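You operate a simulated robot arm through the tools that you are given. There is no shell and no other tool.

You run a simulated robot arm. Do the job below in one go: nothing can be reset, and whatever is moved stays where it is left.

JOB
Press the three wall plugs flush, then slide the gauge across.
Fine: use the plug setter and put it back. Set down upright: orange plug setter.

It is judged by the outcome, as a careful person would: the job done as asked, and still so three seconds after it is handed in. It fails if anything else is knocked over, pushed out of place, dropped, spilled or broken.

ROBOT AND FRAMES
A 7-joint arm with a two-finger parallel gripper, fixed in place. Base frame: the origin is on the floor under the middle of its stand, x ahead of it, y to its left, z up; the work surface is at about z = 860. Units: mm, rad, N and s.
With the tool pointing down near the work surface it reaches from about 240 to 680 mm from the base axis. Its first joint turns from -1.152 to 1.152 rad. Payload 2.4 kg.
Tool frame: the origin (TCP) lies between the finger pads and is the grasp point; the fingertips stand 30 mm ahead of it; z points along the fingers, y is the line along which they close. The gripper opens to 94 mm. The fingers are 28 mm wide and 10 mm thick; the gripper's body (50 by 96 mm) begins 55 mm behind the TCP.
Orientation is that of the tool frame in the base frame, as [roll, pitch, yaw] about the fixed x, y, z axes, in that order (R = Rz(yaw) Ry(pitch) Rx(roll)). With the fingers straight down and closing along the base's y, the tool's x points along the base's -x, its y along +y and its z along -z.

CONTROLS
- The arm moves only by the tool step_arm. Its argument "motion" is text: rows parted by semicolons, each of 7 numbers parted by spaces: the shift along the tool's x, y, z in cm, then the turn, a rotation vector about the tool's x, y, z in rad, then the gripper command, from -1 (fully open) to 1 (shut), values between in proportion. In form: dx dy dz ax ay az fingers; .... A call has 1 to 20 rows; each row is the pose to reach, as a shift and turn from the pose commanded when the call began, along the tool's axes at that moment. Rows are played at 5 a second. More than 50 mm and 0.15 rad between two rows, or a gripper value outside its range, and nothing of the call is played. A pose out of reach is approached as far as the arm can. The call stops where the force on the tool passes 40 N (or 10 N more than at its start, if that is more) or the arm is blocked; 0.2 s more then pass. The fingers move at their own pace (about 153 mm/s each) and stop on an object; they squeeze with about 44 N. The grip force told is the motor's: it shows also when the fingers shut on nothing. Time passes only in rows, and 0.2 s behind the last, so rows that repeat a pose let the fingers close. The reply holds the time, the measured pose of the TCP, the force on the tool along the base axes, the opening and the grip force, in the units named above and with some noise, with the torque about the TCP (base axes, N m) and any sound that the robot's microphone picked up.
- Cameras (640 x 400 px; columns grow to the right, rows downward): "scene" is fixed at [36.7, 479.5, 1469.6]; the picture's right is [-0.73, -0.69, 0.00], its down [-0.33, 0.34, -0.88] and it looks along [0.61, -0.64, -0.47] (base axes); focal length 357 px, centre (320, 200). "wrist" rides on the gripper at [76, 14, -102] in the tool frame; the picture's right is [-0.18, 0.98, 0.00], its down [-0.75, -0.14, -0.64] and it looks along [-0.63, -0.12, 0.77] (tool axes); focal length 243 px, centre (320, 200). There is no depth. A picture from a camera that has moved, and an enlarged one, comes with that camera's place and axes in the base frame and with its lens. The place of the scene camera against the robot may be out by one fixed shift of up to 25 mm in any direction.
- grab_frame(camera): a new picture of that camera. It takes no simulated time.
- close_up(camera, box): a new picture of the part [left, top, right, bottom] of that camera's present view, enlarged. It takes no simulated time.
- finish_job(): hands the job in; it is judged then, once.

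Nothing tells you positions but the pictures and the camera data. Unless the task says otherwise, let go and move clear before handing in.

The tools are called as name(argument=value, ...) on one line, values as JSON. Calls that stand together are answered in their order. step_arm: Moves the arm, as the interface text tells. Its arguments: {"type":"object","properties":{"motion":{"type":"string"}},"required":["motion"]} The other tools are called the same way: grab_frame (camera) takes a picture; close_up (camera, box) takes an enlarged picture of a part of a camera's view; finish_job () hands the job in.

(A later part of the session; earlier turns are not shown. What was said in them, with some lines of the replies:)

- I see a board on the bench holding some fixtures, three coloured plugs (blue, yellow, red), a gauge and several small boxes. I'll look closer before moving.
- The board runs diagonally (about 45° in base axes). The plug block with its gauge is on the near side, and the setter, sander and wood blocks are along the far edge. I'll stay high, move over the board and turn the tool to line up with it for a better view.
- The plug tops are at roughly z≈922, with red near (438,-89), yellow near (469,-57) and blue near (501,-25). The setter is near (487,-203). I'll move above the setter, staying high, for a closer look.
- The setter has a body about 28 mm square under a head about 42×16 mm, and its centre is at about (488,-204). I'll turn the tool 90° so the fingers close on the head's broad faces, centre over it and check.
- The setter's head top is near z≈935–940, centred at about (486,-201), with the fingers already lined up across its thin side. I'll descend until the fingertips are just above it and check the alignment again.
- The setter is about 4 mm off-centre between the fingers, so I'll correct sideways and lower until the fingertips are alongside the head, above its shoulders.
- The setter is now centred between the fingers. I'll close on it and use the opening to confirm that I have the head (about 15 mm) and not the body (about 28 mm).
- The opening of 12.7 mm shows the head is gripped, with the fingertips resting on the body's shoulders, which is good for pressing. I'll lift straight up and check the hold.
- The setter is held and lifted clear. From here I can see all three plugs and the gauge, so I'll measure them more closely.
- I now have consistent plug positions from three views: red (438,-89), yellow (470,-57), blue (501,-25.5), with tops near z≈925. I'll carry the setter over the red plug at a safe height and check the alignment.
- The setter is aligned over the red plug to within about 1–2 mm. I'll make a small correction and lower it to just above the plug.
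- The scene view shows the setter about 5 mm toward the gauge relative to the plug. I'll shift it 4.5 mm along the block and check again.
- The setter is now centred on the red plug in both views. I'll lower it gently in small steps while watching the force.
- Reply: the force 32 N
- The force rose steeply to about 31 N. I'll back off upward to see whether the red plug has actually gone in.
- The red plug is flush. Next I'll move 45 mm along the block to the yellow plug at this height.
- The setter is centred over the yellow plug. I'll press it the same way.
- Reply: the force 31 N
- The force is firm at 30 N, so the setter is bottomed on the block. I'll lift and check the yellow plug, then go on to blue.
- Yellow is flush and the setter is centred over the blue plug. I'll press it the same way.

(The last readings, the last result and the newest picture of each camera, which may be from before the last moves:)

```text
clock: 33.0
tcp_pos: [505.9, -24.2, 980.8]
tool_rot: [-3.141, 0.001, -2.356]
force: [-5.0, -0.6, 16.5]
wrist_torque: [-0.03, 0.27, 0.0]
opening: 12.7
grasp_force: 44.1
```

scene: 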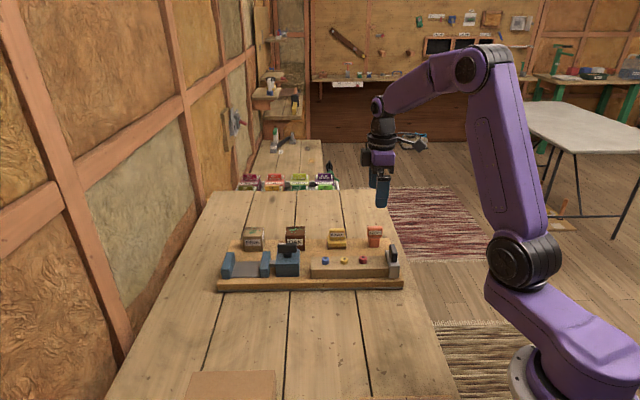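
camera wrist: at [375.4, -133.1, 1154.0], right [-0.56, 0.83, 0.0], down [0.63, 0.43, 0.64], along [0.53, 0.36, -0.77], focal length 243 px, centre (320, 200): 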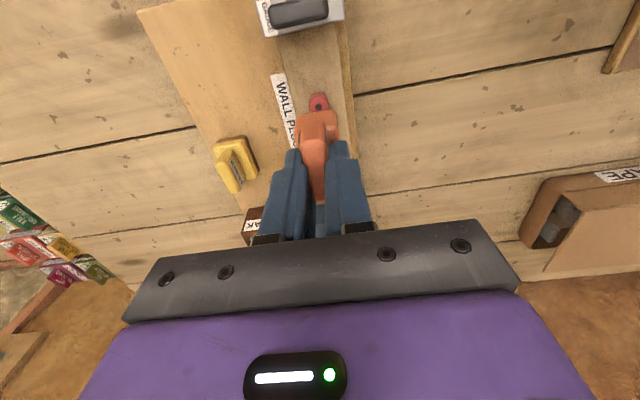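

step_arm(motion="0 0 0.04 0 0 0 1; 0 0 0.07 0 0 0 1; 0 0 0.07 0 0 0 1")

```text
clock: 33.8
tcp_pos: [505.9, -23.7, 981.0]
tool_rot: [-3.14, 0.002, -2.355]
force: [-5.8, -1.3, 26.7]
wrist_torque: [-0.16, 0.43, -0.03]
opening: 12.7
grasp_force: 44.0
```

All three should now be in. I'll lift clear and verify before returning the setter.

step_arm(motion="0 0 -0.5 0 0 0 1; 0 0 -1.5 0 0 0 1; 0 0 -3.5 0 0 0 1; 0 0 -6 0 0 0 1; 0 0 -7.05 0 0 0 1; 0 0 -7.05 0 0 0 1")

close_up(camera="scene", box=[290, 210, 400, 290])

```text
clock: 35.2
tcp_pos: [505.5, -22.8, 1051.1]
tool_rot: [-3.141, 0.001, -2.355]
force: [-1.1, -0.3, 1.0]
wrist_torque: [0.01, 0.01, 0.02]
opening: 12.5
grasp_force: 43.5
```

```text
5.00 times, centred on (345, 250) of scene
camera zoom: at [36.7, 479.5, 1469.6], right [-0.73, -0.69, 0.0], down [-0.33, 0.34, -0.88], along [0.61, -0.64, -0.47], focal length 1787 px, centre (195, -50)
```

zoom: 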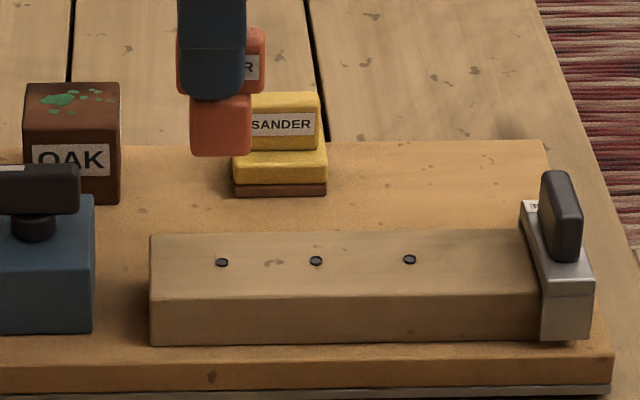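

All three plugs are flush. I'll carry the setter back above its original spot.

step_arm(motion="2.26 -1.85 0 0 0 0 1; 4.52 -3.7 0 0 0 0 1; 6.78 -5.55 0 0 0 0 1; 9.04 -7.4 0 0 0 0 1; 11.3 -9.25 0 0 0 0 1; 13.56 -11.11 0 0 0 0 1; 13.56 -11.11 0 0 0 0 1; 13.56 -11.11 0 0 0 0 1")

close_up(camera="scene", box=[330, 180, 420, 270])

close_up(camera="wrist", box=[200, 40, 440, 200])

```text
clock: 37.0
tcp_pos: [490.2, -197.4, 1051.0]
tool_rot: [-3.141, -0.002, -2.357]
force: [-0.3, 0.5, -0.3]
wrist_torque: [0.02, 0.04, -0.03]
opening: 12.9
grasp_force: 44.2
```

```text
4.44 times, centred on (375, 225) of scene
camera zoom: at [36.8, 479.5, 1469.6], right [-0.73, -0.69, 0.0], down [-0.33, 0.34, -0.88], along [0.61, -0.64, -0.47], focal length 1588 px, centre (76, 89)
```

zoom: 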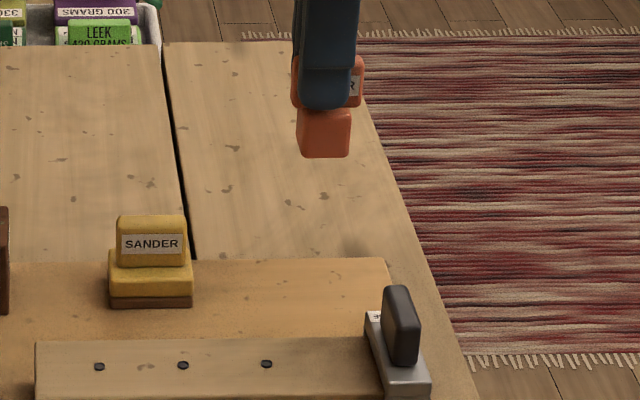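

```text
2.50 times, centred on (320, 120) of wrist
camera zoom: at [426.3, -240.2, 1153.3], right [-0.56, 0.83, 0.0], down [0.63, 0.43, 0.64], along [0.53, 0.36, -0.77], focal length 606 px, centre (320, 400)
```

zoom: 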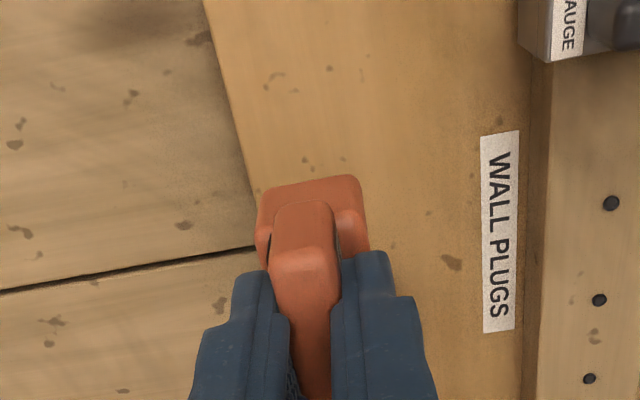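

close_up(camera="wrist", box=[280, 90, 360, 170])

```text
5.00 times, centred on (320, 130) of wrist
camera zoom: at [426.3, -240.2, 1153.3], right [-0.56, 0.83, 0.0], down [0.63, 0.43, 0.64], along [0.53, 0.36, -0.77], focal length 1213 px, centre (320, 550)
```

zoom: 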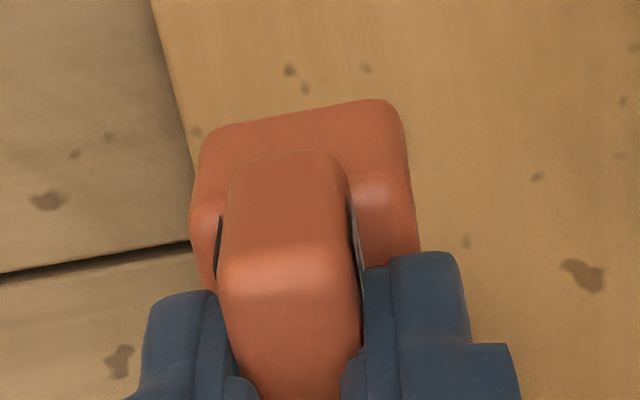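

Comparing board marks with the earlier picture, I'm about 1.6 mm off the original spot. I'll correct that and lower toward the board.

step_arm(motion="0.16 -0.06 1.5 0 0 0 1; 0.16 -0.06 3.5 0 0 0 1; 0.16 -0.06 5.5 0 0 0 1; 0.16 -0.06 7.2 0 0 0 1; 0.16 -0.06 8.4 0 0 0 1; 0.16 -0.06 9.0 0 0 0 1; 0.16 -0.06 9.3 0 0 0 1; 0.16 -0.06 9.3 0 0 0 1")

close_up(camera="scene", box=[330, 200, 420, 270])

close_up(camera="wrist", box=[200, 60, 440, 220])

```text
clock: 38.8
tcp_pos: [487.7, -200.5, 958.3]
tool_rot: [-3.141, 0.0, -2.356]
force: [-0.2, 0.1, -0.5]
wrist_torque: [0.02, 0.02, -0.01]
opening: 13.1
grasp_force: 43.8
```

```text
5.71 times, centred on (375, 235) of scene
camera zoom: at [36.7, 479.5, 1469.6], right [-0.73, -0.69, 0.0], down [-0.33, 0.34, -0.88], along [0.61, -0.64, -0.47], focal length 2042 px, centre (6, 0)
```

zoom: 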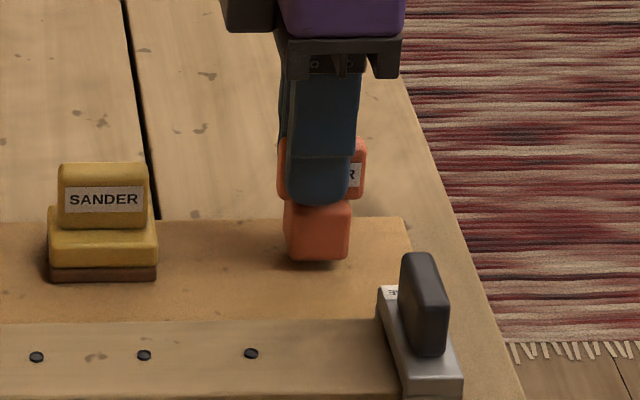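

```text
2.50 times, centred on (320, 140) of wrist
camera zoom: at [424.3, -243.0, 1059.8], right [-0.56, 0.83, 0.0], down [0.63, 0.43, 0.64], along [0.53, 0.36, -0.77], focal length 606 px, centre (320, 350)
```

zoom: 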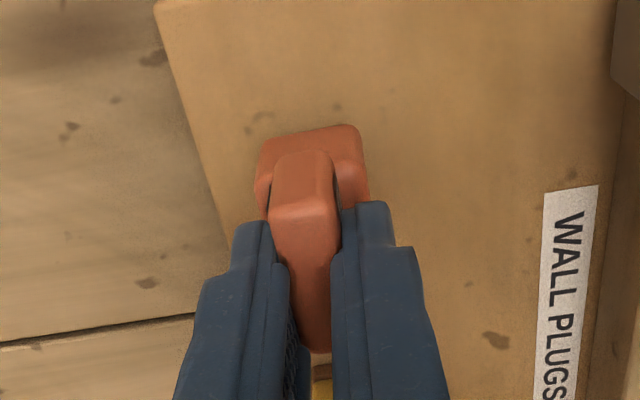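

step_arm(motion="0 0 0.1 0 0 0 1; 0 0 0.2 0 0 0 1; 0 0 0.3 0 0 0 1; 0 0 0.4 0 0 0 1; 0 0 0.4 0 0 0 1")

close_up(camera="scene", box=[330, 200, 420, 270])

```text
clock: 40.0
tcp_pos: [488.5, -199.6, 954.0]
tool_rot: [3.141, 0.0, -2.354]
force: [1.1, -0.1, -0.2]
wrist_torque: [-0.01, -0.02, 0.0]
opening: 12.8
grasp_force: 44.5
```

```text
5.71 times, centred on (375, 235) of scene
camera zoom: at [36.7, 479.5, 1469.6], right [-0.73, -0.69, 0.0], down [-0.33, 0.34, -0.88], along [0.61, -0.64, -0.47], focal length 2042 px, centre (6, 0)
```

zoom: 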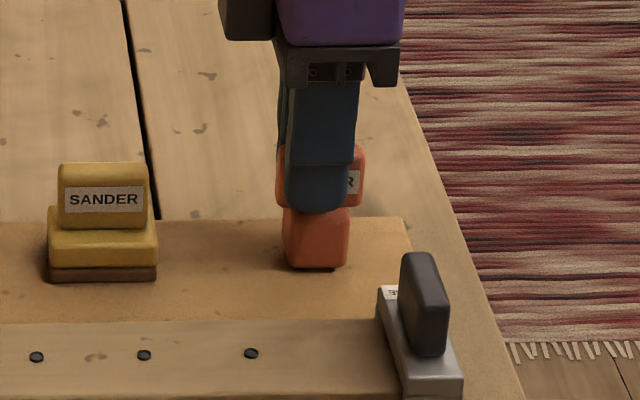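

step_arm(motion="0 0 0.05 0 0 0 1; 0 0 0.1 0 0 0 1; 0 0 0.1 0 0 0 1")

```text
clock: 40.8
tcp_pos: [487.4, -199.8, 952.1]
tool_rot: [3.14, 0.0, -2.357]
force: [0.0, 0.2, -0.1]
wrist_torque: [0.03, -0.01, 0.01]
opening: 13.1
grasp_force: 43.9
```

step_arm(motion="0 0 0.05 0 0 0 1; 0 0 0.1 0 0 0 1; 0 0 0.1 0 0 0 1")

```text
clock: 41.6
tcp_pos: [487.2, -199.8, 951.7]
tool_rot: [3.141, 0.0, -2.356]
force: [-3.9, -1.6, 5.6]
wrist_torque: [-0.07, 0.21, -0.01]
opening: 12.9
grasp_force: 44.4
```

Contact with the board is light, at 5.6 N. I'll settle it half a millimetre more and check it before releasing.

step_arm(motion="0 0 0.05 0 0 0 1; 0 0 0.05 0 0 0 1")

close_up(camera="scene", box=[330, 200, 420, 270])

close_up(camera="wrist", box=[200, 60, 440, 220])

```text
clock: 42.2
tcp_pos: [488.2, -198.8, 952.3]
tool_rot: [-3.14, 0.0, -2.357]
force: [-5.9, 0.8, 15.3]
wrist_torque: [0.02, 0.37, 0.0]
opening: 12.9
grasp_force: 44.3
```

```text
5.71 times, centred on (375, 235) of scene
camera zoom: at [36.3, 479.6, 1469.6], right [-0.73, -0.69, 0.0], down [-0.33, 0.34, -0.88], along [0.61, -0.64, -0.47], focal length 2042 px, centre (6, 0)
```

zoom: 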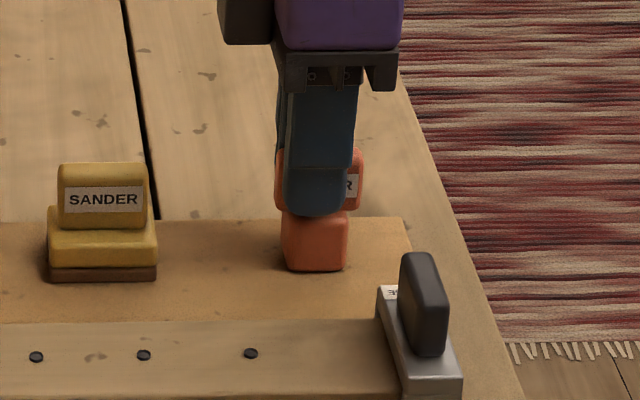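

```text
2.50 times, centred on (320, 140) of wrist
camera zoom: at [424.5, -242.4, 1053.8], right [-0.56, 0.83, 0.0], down [0.63, 0.43, 0.64], along [0.53, 0.36, -0.77], focal length 606 px, centre (320, 350)
```

zoom: 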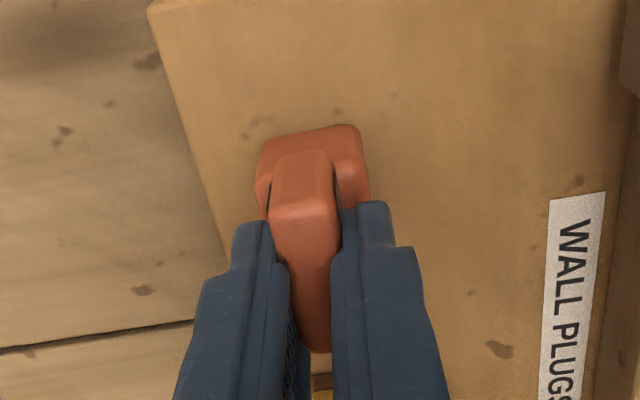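

The setter is back where it was, matching the earlier picture. I'll ease the pressure and open the fingers.

step_arm(motion="0 0 -0.05 0 0 0 1; 0 0 -0.05 0 0 0 0.7; 0 0 -0.05 0 0 0 0.55; 0 0 -0.05 0 0 0 0.3; 0 0 -0.05 0 0 0 -0.2; 0 0 -0.05 0 0 0 -0.7; 0 0 -0.05 0 0 0 -0.7")

close_up(camera="wrist", box=[200, 60, 440, 220])

close_up(camera="scene", box=[330, 200, 420, 270])

```text
clock: 43.8
tcp_pos: [486.4, -199.6, 951.0]
tool_rot: [-3.141, -0.001, -2.354]
force: [0.7, -0.3, -0.4]
wrist_torque: [-0.02, -0.01, 0.0]
opening: 79.9
grasp_force: 0.1
```

```text
2.50 times, centred on (320, 140) of wrist
camera zoom: at [424.2, -242.4, 1053.9], right [-0.56, 0.83, 0.0], down [0.63, 0.43, 0.64], along [0.53, 0.36, -0.77], focal length 606 px, centre (320, 350)
```

zoom: 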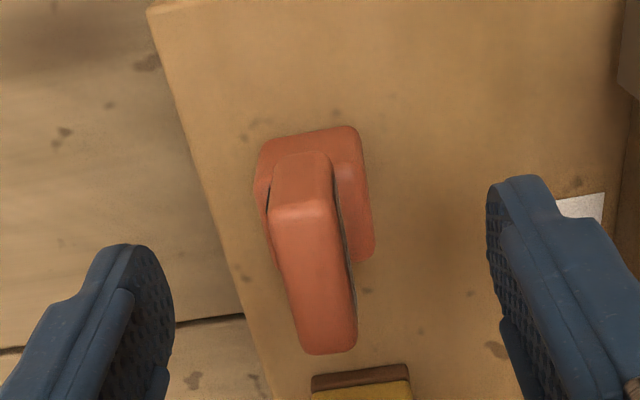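

```text
5.71 times, centred on (375, 235) of scene
camera zoom: at [36.7, 479.5, 1469.6], right [-0.73, -0.69, 0.0], down [-0.33, 0.34, -0.88], along [0.61, -0.64, -0.47], focal length 2042 px, centre (6, 0)
```

zoom: 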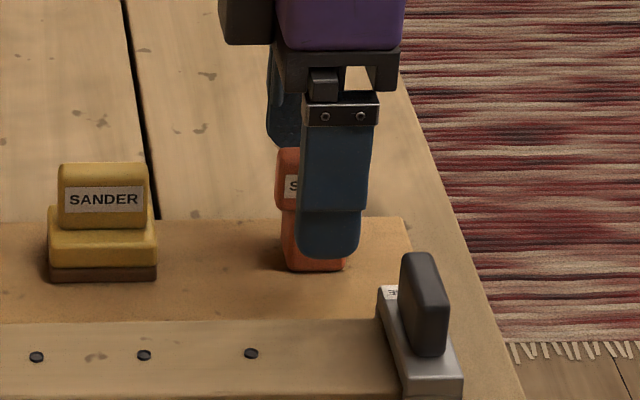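

The setter stands upright in its place. I'll rise straight up and then look at the gauge.

step_arm(motion="0 0 -1.5 0 0 0 -0.7; 0 0 -3.5 0 0 0 -0.7; 0 0 -6 0 0 0 -0.7; 0 0 -8.5 0 0 0 -0.7; 0 0 -11 0 0 0 -0.7; 0 0 -11 0 0 0 -0.7")

grab_frame(camera="scene")

close_up(camera="wrist", box=[260, 0, 520, 180])

close_up(camera="scene", box=[350, 220, 420, 290])

```text
clock: 45.2
tcp_pos: [487.2, -198.8, 1062.7]
tool_rot: [3.142, 0.0, -2.356]
force: [0.2, 1.0, -0.1]
wrist_torque: [-0.04, 0.04, 0.0]
opening: 80.0
grasp_force: 0.0
```

```text
taken
```

scene: 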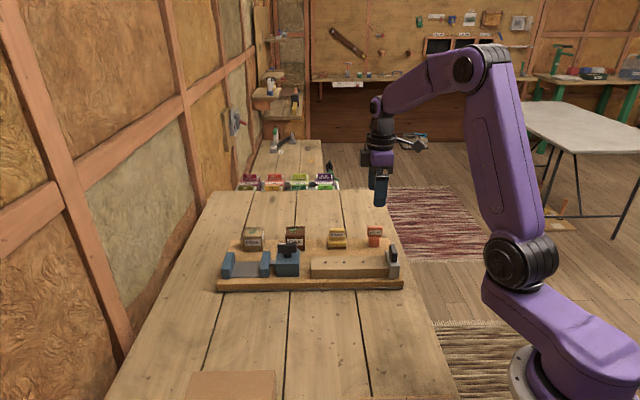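

```text
2.22 times, centred on (390, 90) of wrist
camera zoom: at [424.7, -242.1, 1164.9], right [-0.56, 0.83, 0.0], down [0.63, 0.43, 0.64], along [0.53, 0.36, -0.77], focal length 539 px, centre (164, 444)
```

zoom: 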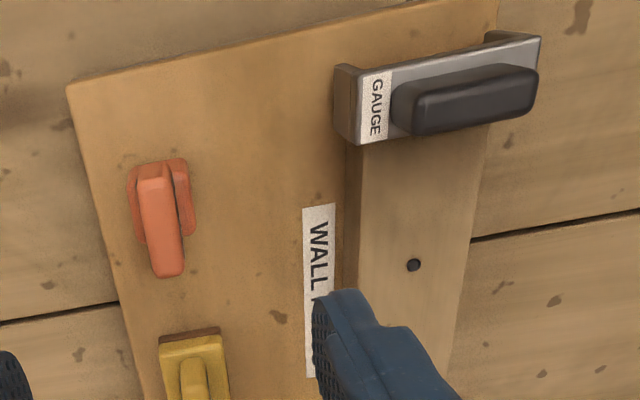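

```text
5.71 times, centred on (385, 255) of scene
camera zoom: at [36.7, 479.5, 1469.6], right [-0.73, -0.69, 0.0], down [-0.33, 0.34, -0.88], along [0.61, -0.64, -0.47], focal length 2042 px, centre (-51, -114)
```

zoom: 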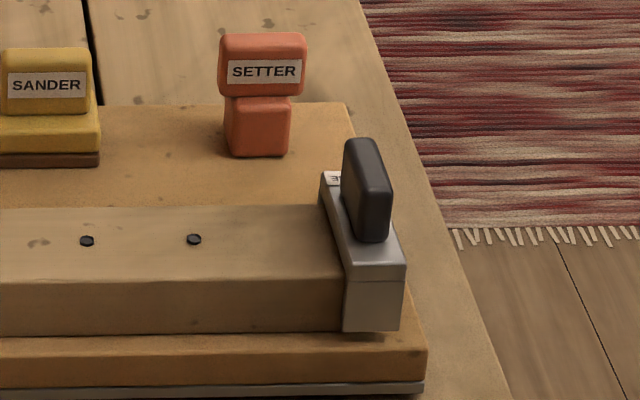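

The setter is fine. The gauge is a bridge straddling the block, with a black handle at about (388,-142). I'll move above it and turn the tool so the fingers straddle the handle along the sliding direction.

step_arm(motion="0.28 1.0 0 0 0 0.1428 -0.7; 0.55 2.0 0 0 0 0.2856 -0.7; 0.83 3.0 0 0 0 0.4284 -0.7; 1.1 4.0 0 0 0 0.5712 -0.7; 1.38 5.0 0 0 0 0.714 -0.7; 1.66 6.0 0 0 0 0.8568 -0.7; 1.94 7.0 0 0 0 0.9996 -0.7; 2.2 8.0 0 0 0 1.1424 -0.7; 2.5 9.0 0 0 0 1.2852 -0.7; 2.76 10.0 0 0 0 1.428 -0.7; 3.04 11.0 0 0 0 1.5708 -0.7; 3.04 11.0 0 0 0 1.5708 -0.7")

grab_frame(camera="wrist")

close_up(camera="wrist", box=[250, 40, 410, 160])

close_up(camera="scene", box=[310, 170, 430, 290])

```text
clock: 47.8
tcp_pos: [387.9, -144.0, 1062.2]
tool_rot: [3.141, 0.002, 2.355]
force: [-0.2, 0.9, -0.5]
wrist_torque: [-0.03, -0.01, 0.0]
opening: 80.0
grasp_force: 0.1
```

```text
taken
camera wrist: at [345.1, -78.6, 1164.4], right [0.83, 0.56, 0.0], down [0.43, -0.63, 0.64], along [0.36, -0.53, -0.77], focal length 243 px, centre (320, 200)
```

wrist: 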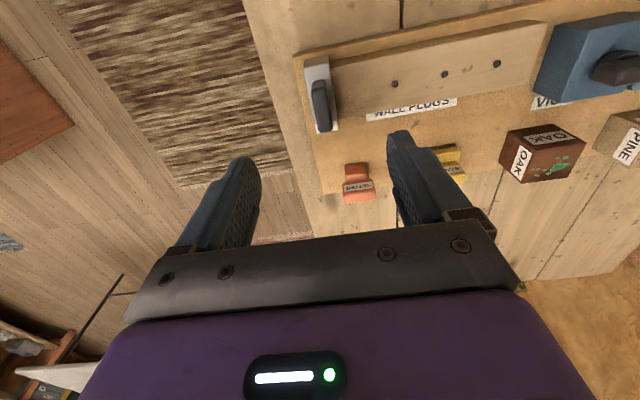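

```text
3.33 times, centred on (330, 100) of wrist
camera zoom: at [345.1, -78.6, 1164.4], right [0.83, 0.56, 0.0], down [0.43, -0.63, 0.64], along [0.36, -0.53, -0.77], focal length 809 px, centre (287, 533)
```

zoom: 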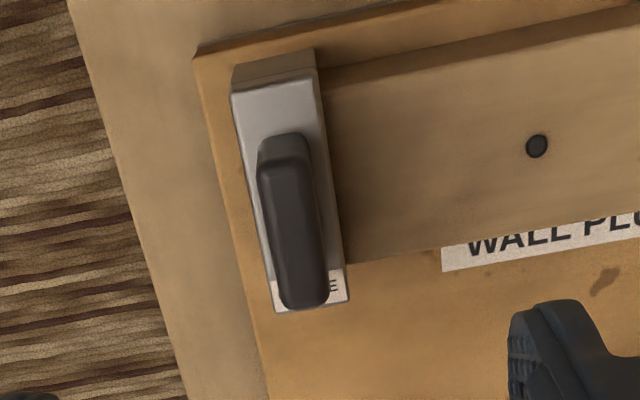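

```text
3.33 times, centred on (370, 230) of scene
camera zoom: at [36.7, 479.5, 1469.6], right [-0.73, -0.69, 0.0], down [-0.33, 0.34, -0.88], along [0.61, -0.64, -0.47], focal length 1191 px, centre (153, 100)
```

zoom: 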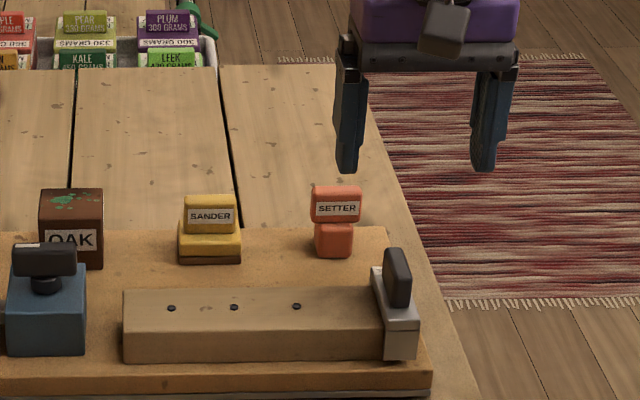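

The handle is centred about 2 mm along from the tool centre. I'll correct and descend, with the fingers straddling the handle.

step_arm(motion="0.1 0.2 2 0 0 0 -0.5; 0.1 0.2 4 0 0 0 -0.3; 0.1 0.2 6 0 0 0 -0.2; 0.1 0.2 7.5 0 0 0 -0.2; 0.1 0.2 8.5 0 0 0 -0.2; 0.1 0.2 8.5 0 0 0 -0.2")

close_up(camera="wrist", box=[220, 40, 420, 200])

close_up(camera="scene", box=[340, 200, 430, 290])

```text
clock: 49.2
tcp_pos: [388.5, -139.3, 976.9]
tool_rot: [-3.141, 0.0, 2.356]
force: [0.7, -0.6, 0.6]
wrist_torque: [-0.02, -0.03, -0.03]
opening: 56.2
grasp_force: 0.1
```

```text
2.50 times, centred on (320, 120) of wrist
camera zoom: at [345.6, -74.6, 1078.8], right [0.83, 0.56, 0.0], down [0.43, -0.63, 0.64], along [0.36, -0.53, -0.77], focal length 606 px, centre (320, 400)
```

zoom: 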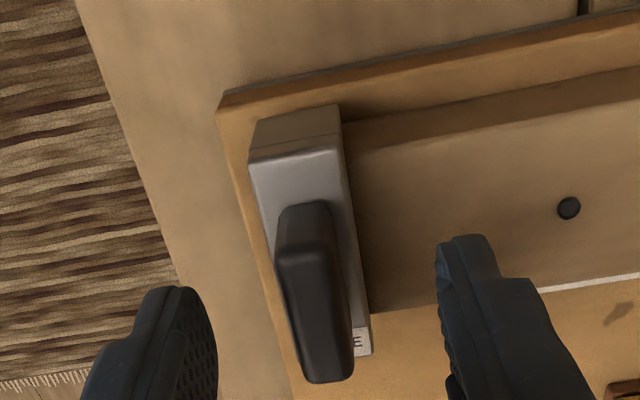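

```text
4.44 times, centred on (385, 245) of scene
camera zoom: at [36.7, 479.5, 1469.6], right [-0.73, -0.69, 0.0], down [-0.33, 0.34, -0.88], along [0.61, -0.64, -0.47], focal length 1588 px, centre (31, 0)
```

zoom: 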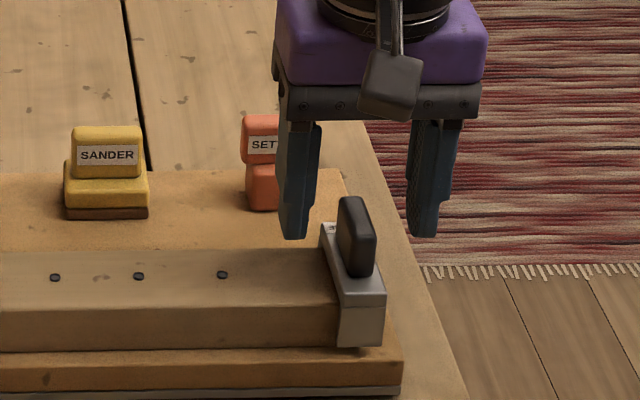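

step_arm(motion="0 -0.1 0.6 0 0 0 -0.2; 0 -0.1 1.2 0 0 0 -0.2; 0 -0.1 1.5 0 0 0 -0.2; 0 -0.1 1.5 0 0 0 0.2; 0 -0.1 1.5 0 0 0 0.4; 0 -0.1 1.5 0 0 0 0.4")

close_up(camera="wrist", box=[220, 60, 420, 200])

close_up(camera="scene", box=[340, 210, 430, 290])

```text
clock: 50.6
tcp_pos: [387.7, -141.5, 963.7]
tool_rot: [3.141, -0.001, 2.356]
force: [-0.4, 0.5, 0.6]
wrist_torque: [0.01, -0.02, -0.04]
opening: 28.2
grasp_force: 0.0
```

```text
2.86 times, centred on (320, 130) of wrist
camera zoom: at [345.5, -76.9, 1064.5], right [0.83, 0.56, 0.0], down [0.43, -0.63, 0.64], along [0.36, -0.53, -0.77], focal length 693 px, centre (320, 400)
```

zoom: 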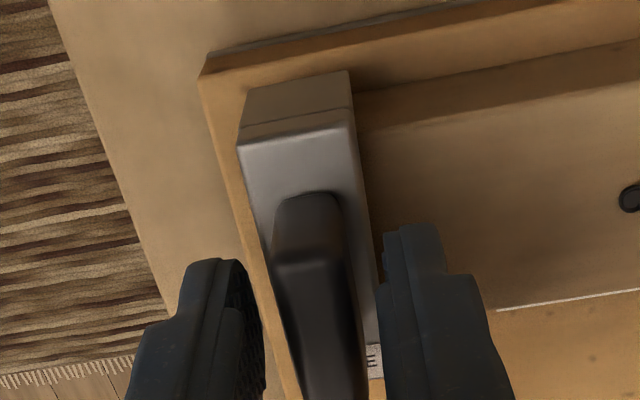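

```text
5.00 times, centred on (385, 250) of scene
camera zoom: at [36.7, 479.5, 1469.6], right [-0.73, -0.69, 0.0], down [-0.33, 0.34, -0.88], along [0.61, -0.64, -0.47], focal length 1787 px, centre (-5, -50)
```

zoom: 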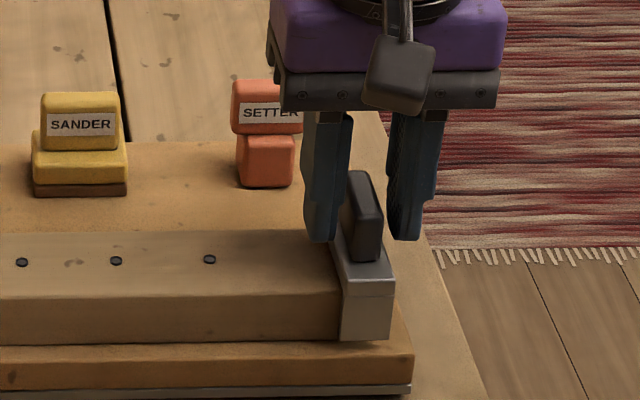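

The fingers straddle the handle. I'll close them to a loose cage just wider than the handle.

step_arm(motion="0 0 0 0 0 0 0.55; 0 0 0 0 0 0 0.64; 0 0 0 0 0 0 0.64")

close_up(camera="wrist", box=[260, 70, 400, 200])

close_up(camera="scene", box=[350, 220, 420, 285])

```text
clock: 51.4
tcp_pos: [388.3, -142.8, 962.2]
tool_rot: [-3.142, 0.001, 2.356]
force: [0.1, -0.6, 0.3]
wrist_torque: [-0.01, 0.01, -0.02]
opening: 17.0
grasp_force: 0.1
```

```text
3.08 times, centred on (330, 135) of wrist
camera zoom: at [345.5, -76.9, 1064.5], right [0.83, 0.56, 0.0], down [0.43, -0.63, 0.64], along [0.36, -0.53, -0.77], focal length 746 px, centre (289, 400)
```

zoom: 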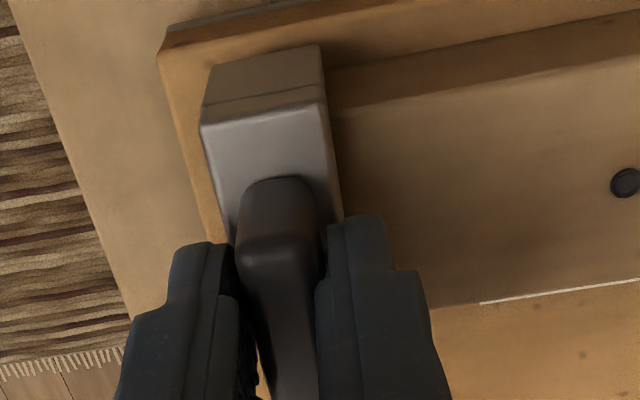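

```text
6.15 times, centred on (385, 252) of scene
camera zoom: at [36.7, 479.5, 1469.6], right [-0.73, -0.69, 0.0], down [-0.33, 0.34, -0.88], along [0.61, -0.64, -0.47], focal length 2199 px, centre (-80, -123)
```

zoom: 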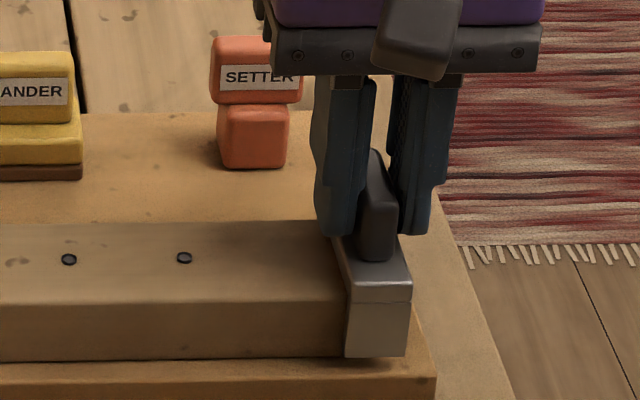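

The cage is set at 17 mm with no squeeze. I'll start sliding along the block slowly and check how the gauge follows.

step_arm(motion="0 0.4 0 0 0 0 0.64; 0 0.8 0 0 0 0 0.64; 0 1.2 0 0 0 0 0.64; 0 1.6 0 0 0 0 0.64; 0 2.0 0 0 0 0 0.64; 0 2.5 0 0 0 0 0.64; 0 3 0 0 0 0 0.64; 0 3 0 0 0 0 0.64")

close_up(camera="scene", box=[310, 210, 420, 290])

close_up(camera="wrist", box=[220, 40, 420, 200])

```text
clock: 53.2
tcp_pos: [410.2, -120.5, 963.1]
tool_rot: [-3.142, 0.001, 2.355]
force: [-1.1, 0.0, -1.0]
wrist_torque: [-0.01, 0.03, -0.01]
opening: 17.3
grasp_force: 0.5
```

```text
5.00 times, centred on (365, 250) of scene
camera zoom: at [36.7, 479.5, 1469.7], right [-0.73, -0.69, 0.0], down [-0.33, 0.34, -0.88], along [0.61, -0.64, -0.47], focal length 1787 px, centre (95, -50)
```

zoom: 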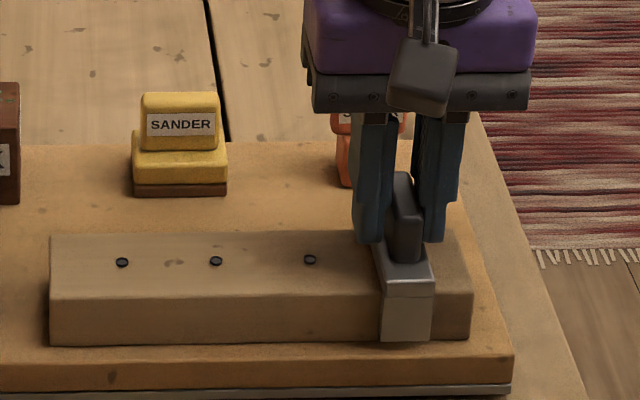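

```text
2.50 times, centred on (320, 120) of wrist
camera zoom: at [366.8, -55.3, 1064.3], right [0.83, 0.56, 0.0], down [0.43, -0.63, 0.64], along [0.36, -0.53, -0.77], focal length 606 px, centre (320, 400)
```

zoom: 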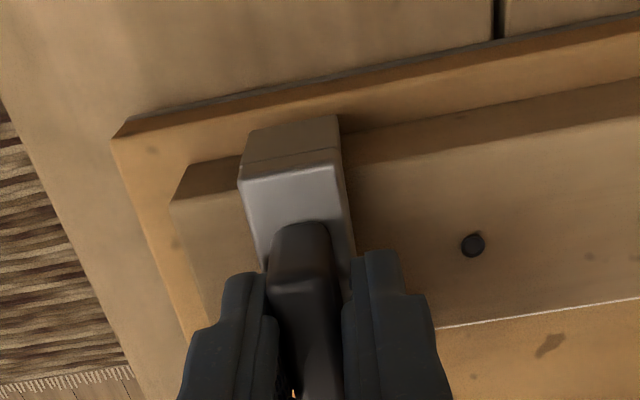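

The gauge follows smoothly with almost no force. I'll continue over the red and yellow plugs.

step_arm(motion="0 0.6 0 0 0 0 0.64; 0 1.2 0 0 0 0 0.64; 0 1.8 0 0 0 0 0.64; 0 2.4 0 0 0 0 0.64; 0 3.0 0 0 0 0 0.64; 0 3.6 0 0 0 0 0.64; 0 4.2 0 0 0 0 0.64; 0 4.8 0 0 0 0 0.64; 0 5.4 0 0 0 0 0.64; 0 6.0 0 0 0 0 0.64; 0 6.6 0 0 0 0 0.64; 0 7.2 0 0 0 0 0.64; 0 7.8 0 0 0 0 0.64; 0 7.8 0 0 0 0 0.64")

close_up(camera="scene", box=[280, 210, 410, 295])

close_up(camera="wrist", box=[220, 40, 420, 200])

```text
clock: 56.2
tcp_pos: [465.0, -65.7, 961.9]
tool_rot: [-3.141, 0.0, 2.356]
force: [-0.9, -0.4, 0.8]
wrist_torque: [0.0, -0.01, -0.05]
opening: 17.0
grasp_force: 0.2
```

```text
4.71 times, centred on (345, 252) of scene
camera zoom: at [36.7, 479.5, 1469.6], right [-0.73, -0.69, 0.0], down [-0.33, 0.34, -0.88], along [0.61, -0.64, -0.47], focal length 1682 px, centre (202, -47)
```

zoom: 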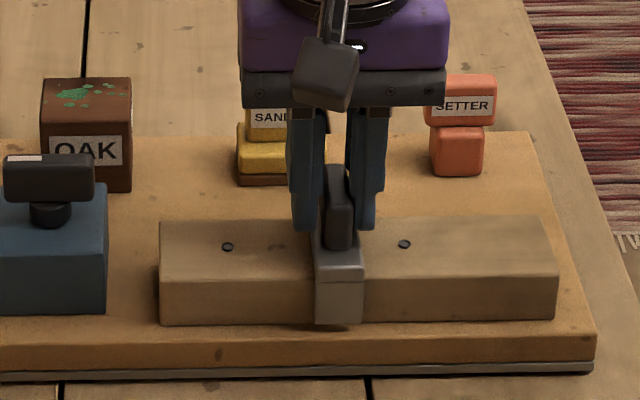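

```text
2.50 times, centred on (320, 120) of wrist
camera zoom: at [421.7, -0.2, 1064.7], right [0.82, 0.57, 0.0], down [0.43, -0.63, 0.64], along [0.36, -0.53, -0.77], focal length 606 px, centre (320, 400)
```

zoom: 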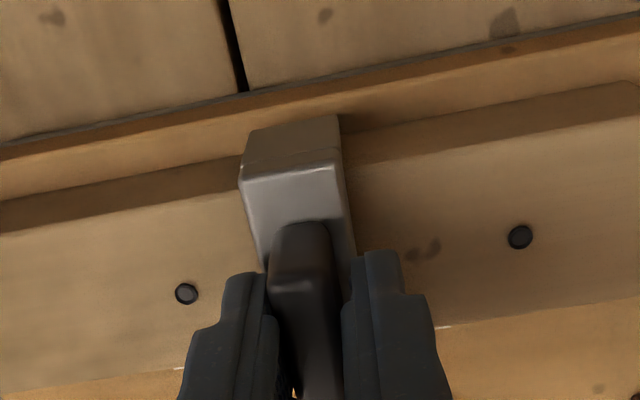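

Gauge is past red and over yellow with no resistance. I'll continue toward the far end.

step_arm(motion="0 0.6 0 0 0 0 0.64; 0 1.2 0 0 0 0 0.64; 0 1.8 0 0 0 0 0.64; 0 2.4 0 0 0 0 0.64; 0 3.0 0 0 0 0 0.64; 0 3.6 0 0 0 0 0.64; 0 4.2 0 0 0 0 0.64; 0 4.8 0 0 0 0 0.64; 0 5.4 0 0 0 0 0.64; 0 6.0 0 0 0 0 0.64; 0 6.0 0 0 0 0 0.64")

close_up(camera="scene", box=[270, 210, 400, 295])

close_up(camera="wrist", box=[220, 20, 460, 200])

```text
clock: 58.6
tcp_pos: [507.8, -23.9, 963.1]
tool_rot: [-3.14, -0.001, 2.356]
force: [-1.5, 0.2, 0.8]
wrist_torque: [-0.02, 0.01, 0.02]
opening: 17.1
grasp_force: 0.5
```

```text
4.71 times, centred on (335, 252) of scene
camera zoom: at [36.7, 479.5, 1469.7], right [-0.73, -0.69, 0.0], down [-0.33, 0.34, -0.88], along [0.61, -0.64, -0.47], focal length 1682 px, centre (249, -47)
```

zoom: 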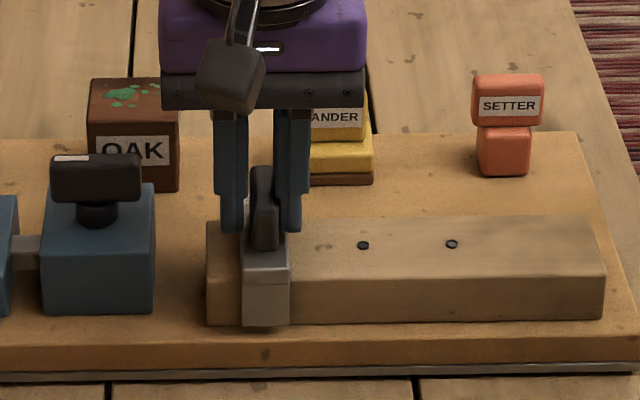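

```text
2.22 times, centred on (340, 110) of wrist
camera zoom: at [464.1, 41.8, 1064.5], right [0.83, 0.56, 0.0], down [0.43, -0.63, 0.64], along [0.36, -0.53, -0.77], focal length 539 px, centre (276, 400)
```

zoom: 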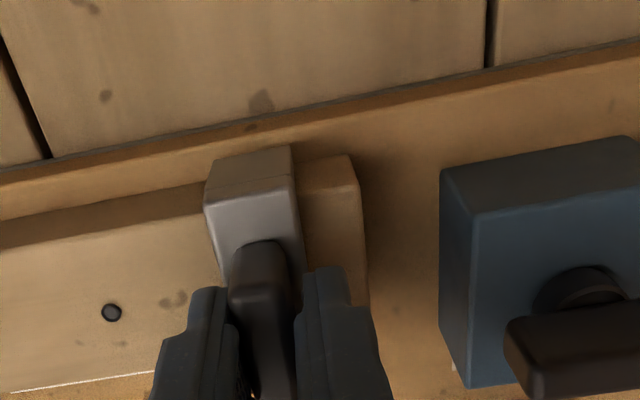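

The gauge is over the blue plug's position, with about 18 mm left to the block's end. I'll continue more slowly.

step_arm(motion="0 0.3 0 0 0 0 0.64; 0 0.6 0 0 0 0 0.64; 0 0.9 0 0 0 0 0.64; 0 1.2 0 0 0 0 0.64; 0 1.5 0 0 0 0 0.64; 0 1.7 0 0 0 0 0.64; 0 1.7 0 0 0 0 0.64")

close_up(camera="scene", box=[270, 210, 400, 295])

close_up(camera="wrist", box=[220, 20, 460, 200])

```text
clock: 60.2
tcp_pos: [518.8, -11.4, 962.4]
tool_rot: [-3.14, 0.001, 2.357]
force: [-1.2, 0.5, 0.6]
wrist_torque: [0.01, 0.0, -0.02]
opening: 17.1
grasp_force: 0.1
```

```text
4.71 times, centred on (335, 252) of scene
camera zoom: at [36.7, 479.5, 1469.7], right [-0.73, -0.69, 0.0], down [-0.33, 0.34, -0.88], along [0.61, -0.64, -0.47], focal length 1682 px, centre (249, -47)
```

zoom: 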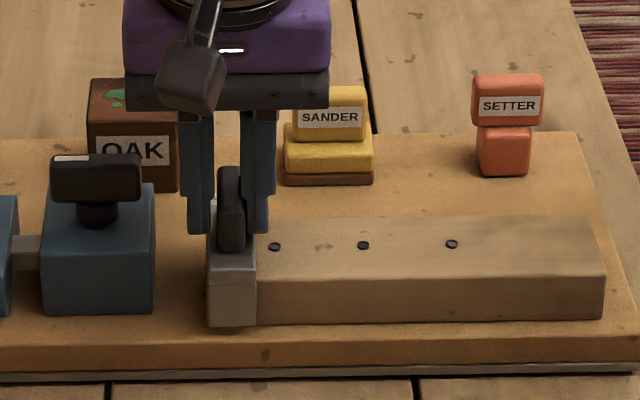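

```text
2.22 times, centred on (340, 110) of wrist
camera zoom: at [475.4, 53.8, 1064.4], right [0.83, 0.56, 0.0], down [0.43, -0.63, 0.64], along [0.36, -0.53, -0.77], focal length 539 px, centre (276, 400)
```

zoom: 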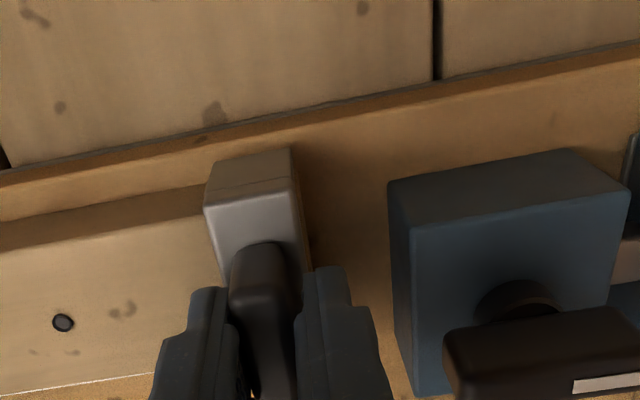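

The gauge is at the far end, with all three plugs uncovered and flush. I'll nudge on gently to feel for an end stop.

step_arm(motion="0 0.1 0 0 0 0 0.64; 0 0.2 0 0 0 0 0.64; 0 0.3 0 0 0 0 0.64; 0 0.3 0 0 0 0 0.64")

close_up(camera="scene", box=[300, 220, 360, 290])

```text
clock: 61.2
tcp_pos: [521.3, -9.5, 962.5]
tool_rot: [3.141, -0.001, 2.355]
force: [-0.7, -1.5, -0.1]
wrist_torque: [0.0, 0.03, 0.01]
opening: 17.2
grasp_force: 0.2
```

```text
5.71 times, centred on (330, 255) of scene
camera zoom: at [36.7, 479.5, 1469.7], right [-0.73, -0.69, 0.0], down [-0.33, 0.34, -0.88], along [0.61, -0.64, -0.47], focal length 2042 px, centre (263, -114)
```

zoom: 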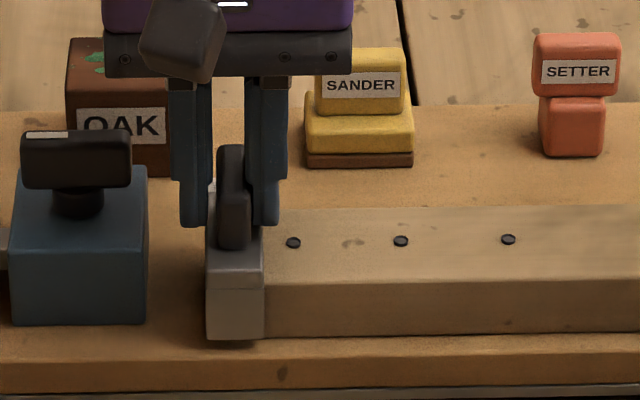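

step_arm(motion="0 0.1 0 0 0 0 0.64; 0 0.2 0 0 0 0 0.64; 0 0.3 0 0 0 0 0.64; 0 0.4 0 0 0 0 0.64; 0 0.4 0 0 0 0 0.64")

close_up(camera="scene", box=[300, 220, 360, 290])

close_up(camera="wrist", box=[220, 20, 460, 200])

```text
clock: 62.4
tcp_pos: [522.9, -7.6, 962.8]
tool_rot: [-3.139, 0.0, 2.355]
force: [-5.3, -10.2, 3.2]
wrist_torque: [-0.06, 0.18, 0.08]
opening: 23.7
grasp_force: 5.9
```

```text
5.71 times, centred on (330, 255) of scene
camera zoom: at [36.5, 479.2, 1469.8], right [-0.73, -0.69, 0.0], down [-0.33, 0.34, -0.88], along [0.61, -0.64, -0.47], focal length 2042 px, centre (263, -114)
```

zoom: 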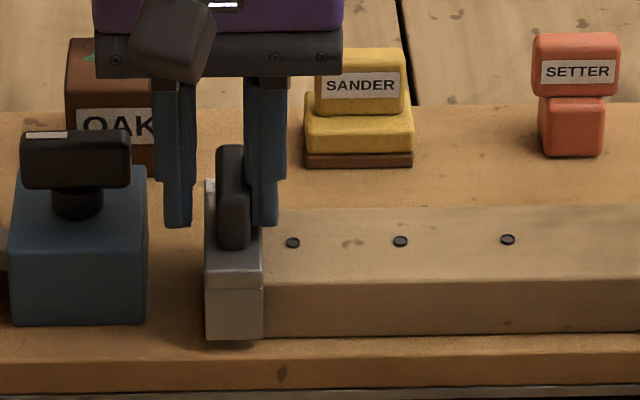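

```text
2.22 times, centred on (340, 110) of wrist
camera zoom: at [480.5, 57.8, 1064.0], right [0.83, 0.56, 0.0], down [0.43, -0.63, 0.64], along [0.36, -0.53, -0.77], focal length 539 px, centre (276, 400)
```

zoom: 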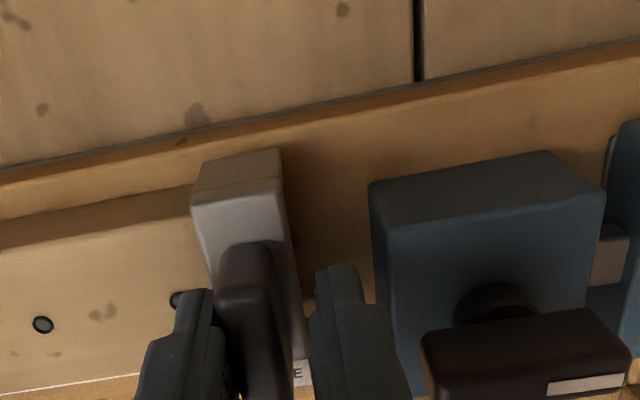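

The force of about 11 N and the fingers being pushed apart show that the gauge has reached its end stop. I'll back off so nothing touches it, then rise straight up.

step_arm(motion="0 -0.2 0 0 0 0 0.5; 0 -0.4 0 0 0 0 0.45; 0 -0.5 0 0 0 0 0.45; 0 -0.5 0 0 0 0 0.45")

close_up(camera="scene", box=[300, 220, 360, 290])

close_up(camera="wrist", box=[220, 20, 460, 200])

```text
clock: 63.4
tcp_pos: [518.8, -9.9, 961.5]
tool_rot: [-3.142, 0.0, 2.355]
force: [-0.2, 0.2, -0.5]
wrist_torque: [-0.02, 0.01, 0.0]
opening: 25.9
grasp_force: 0.1
```

```text
5.71 times, centred on (330, 255) of scene
camera zoom: at [36.7, 479.5, 1469.6], right [-0.73, -0.69, 0.0], down [-0.33, 0.34, -0.88], along [0.61, -0.64, -0.47], focal length 2042 px, centre (263, -114)
```

zoom: 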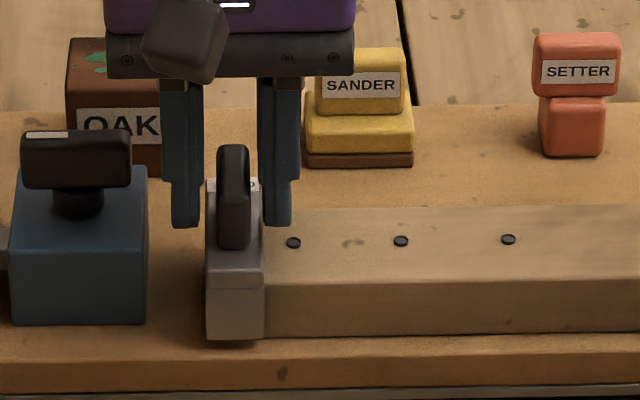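

```text
2.22 times, centred on (340, 110) of wrist
camera zoom: at [477.2, 55.1, 1064.0], right [0.83, 0.56, 0.0], down [0.43, -0.63, 0.64], along [0.36, -0.53, -0.77], focal length 539 px, centre (276, 400)
```

zoom: 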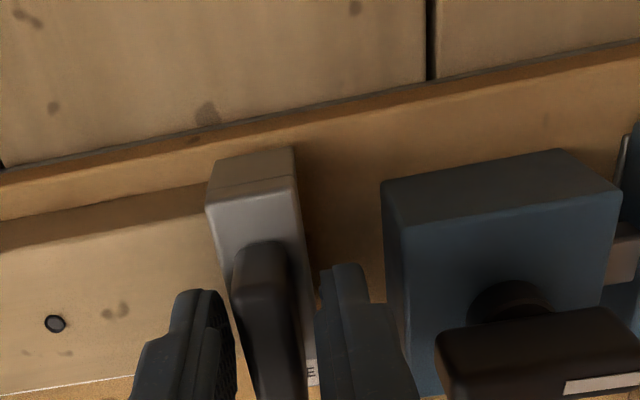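

The handle sits free between the fingers and the gauge is at its stop. I'll rise straight up, clear of everything.

step_arm(motion="0 0 -1 0 0 0 0.45; 0 0 -2.5 0 0 0 0.45; 0 0 -4.5 0 0 0 0.45; 0 0 -7 0 0 0 0.45; 0 0 -10 0 0 0 0.45; 0 0 -13 0 0 0 0.45; 0 0 -16 0 0 0 0.45; 0 0 -16 0 0 0 0.45")

grab_frame(camera="scene")

close_up(camera="scene", box=[200, 190, 420, 300])

grab_frame(camera="wrist")

```text
clock: 65.2
tcp_pos: [521.4, -8.1, 1122.2]
tool_rot: [-3.142, 0.001, 2.356]
force: [0.2, 0.1, -0.6]
wrist_torque: [0.01, -0.02, -0.01]
opening: 25.9
grasp_force: 0.0
```

```text
taken
```

scene: 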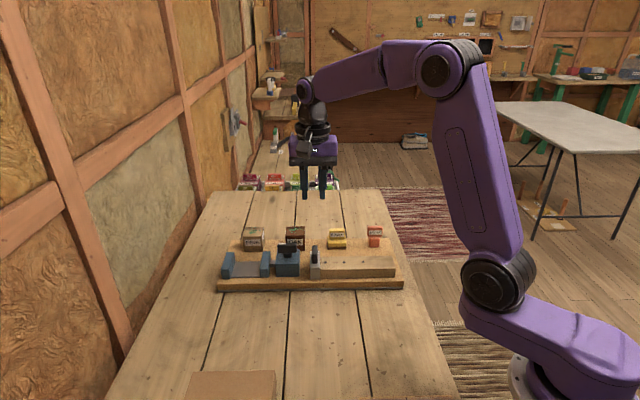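

```text
2.91 times, centred on (310, 245) of scene
camera zoom: at [36.7, 479.5, 1469.6], right [-0.73, -0.69, 0.0], down [-0.33, 0.34, -0.88], along [0.61, -0.64, -0.47], focal length 1040 px, centre (349, 69)
```

zoom: 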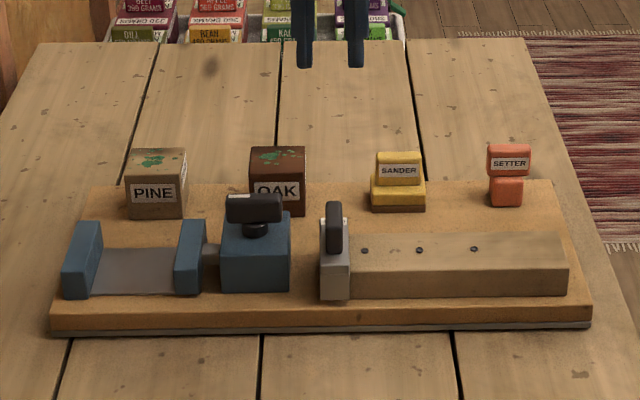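

```text
taken
camera wrist: at [477.3, 56.3, 1224.3], right [0.83, 0.56, 0.0], down [0.43, -0.63, 0.64], along [0.36, -0.53, -0.77], focal length 243 px, centre (320, 200)
```

wrist: 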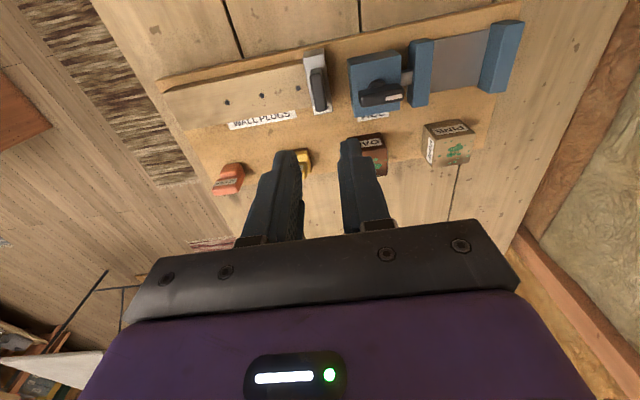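

close_up(camera="scene", box=[305, 245, 400, 285])

close_up(camera="scene", box=[320, 215, 400, 265])

close_up(camera="wrist", box=[200, 50, 340, 140])

```text
6.74 times, centred on (352, 265) of scene
camera zoom: at [36.7, 479.5, 1469.6], right [-0.73, -0.69, 0.0], down [-0.33, 0.34, -0.88], along [0.61, -0.64, -0.47], focal length 2407 px, centre (101, -238)
```

zoom: 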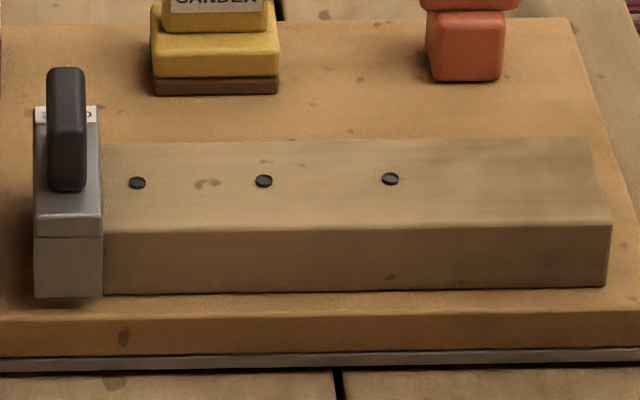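

```text
8.00 times, centred on (360, 240) of scene
camera zoom: at [36.7, 479.5, 1469.6], right [-0.73, -0.69, 0.0], down [-0.33, 0.34, -0.88], along [0.61, -0.64, -0.47], focal length 2859 px, centre (0, -120)
```

zoom: 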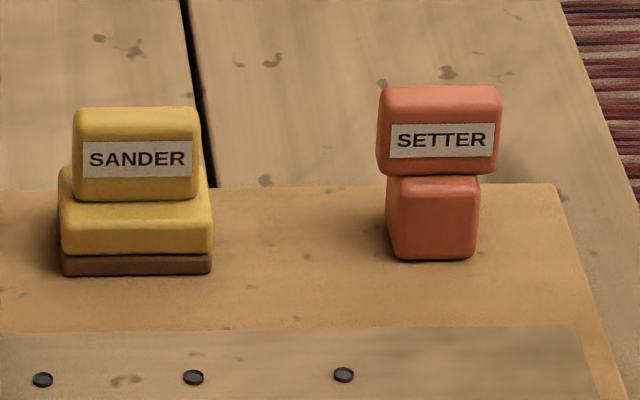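

```text
4.44 times, centred on (270, 95) of wrist
camera zoom: at [477.3, 56.3, 1224.3], right [0.83, 0.56, 0.0], down [0.43, -0.63, 0.64], along [0.36, -0.53, -0.77], focal length 1078 px, centre (542, 667)
```

zoom: 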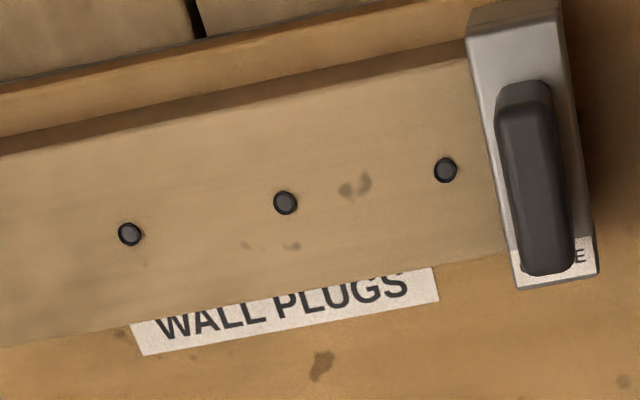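

All three plugs are flush and the gauge is against its far stop. The orange setter stands upright in its original place, nothing else has moved, and the arm is clear, so I'm handing in the job.

finish_job()

```text
The job is handed in.
```

The job is done and handed in. I pressed the red, yellow and blue wall plugs flush with the plug setter. I then slid the gauge across all three until it met its stop at the far end of the block.

The orange setter is back upright in its original spot, to within a millimetre or two. In the final pictures nothing else had moved, and the arm had let go and risen clear.
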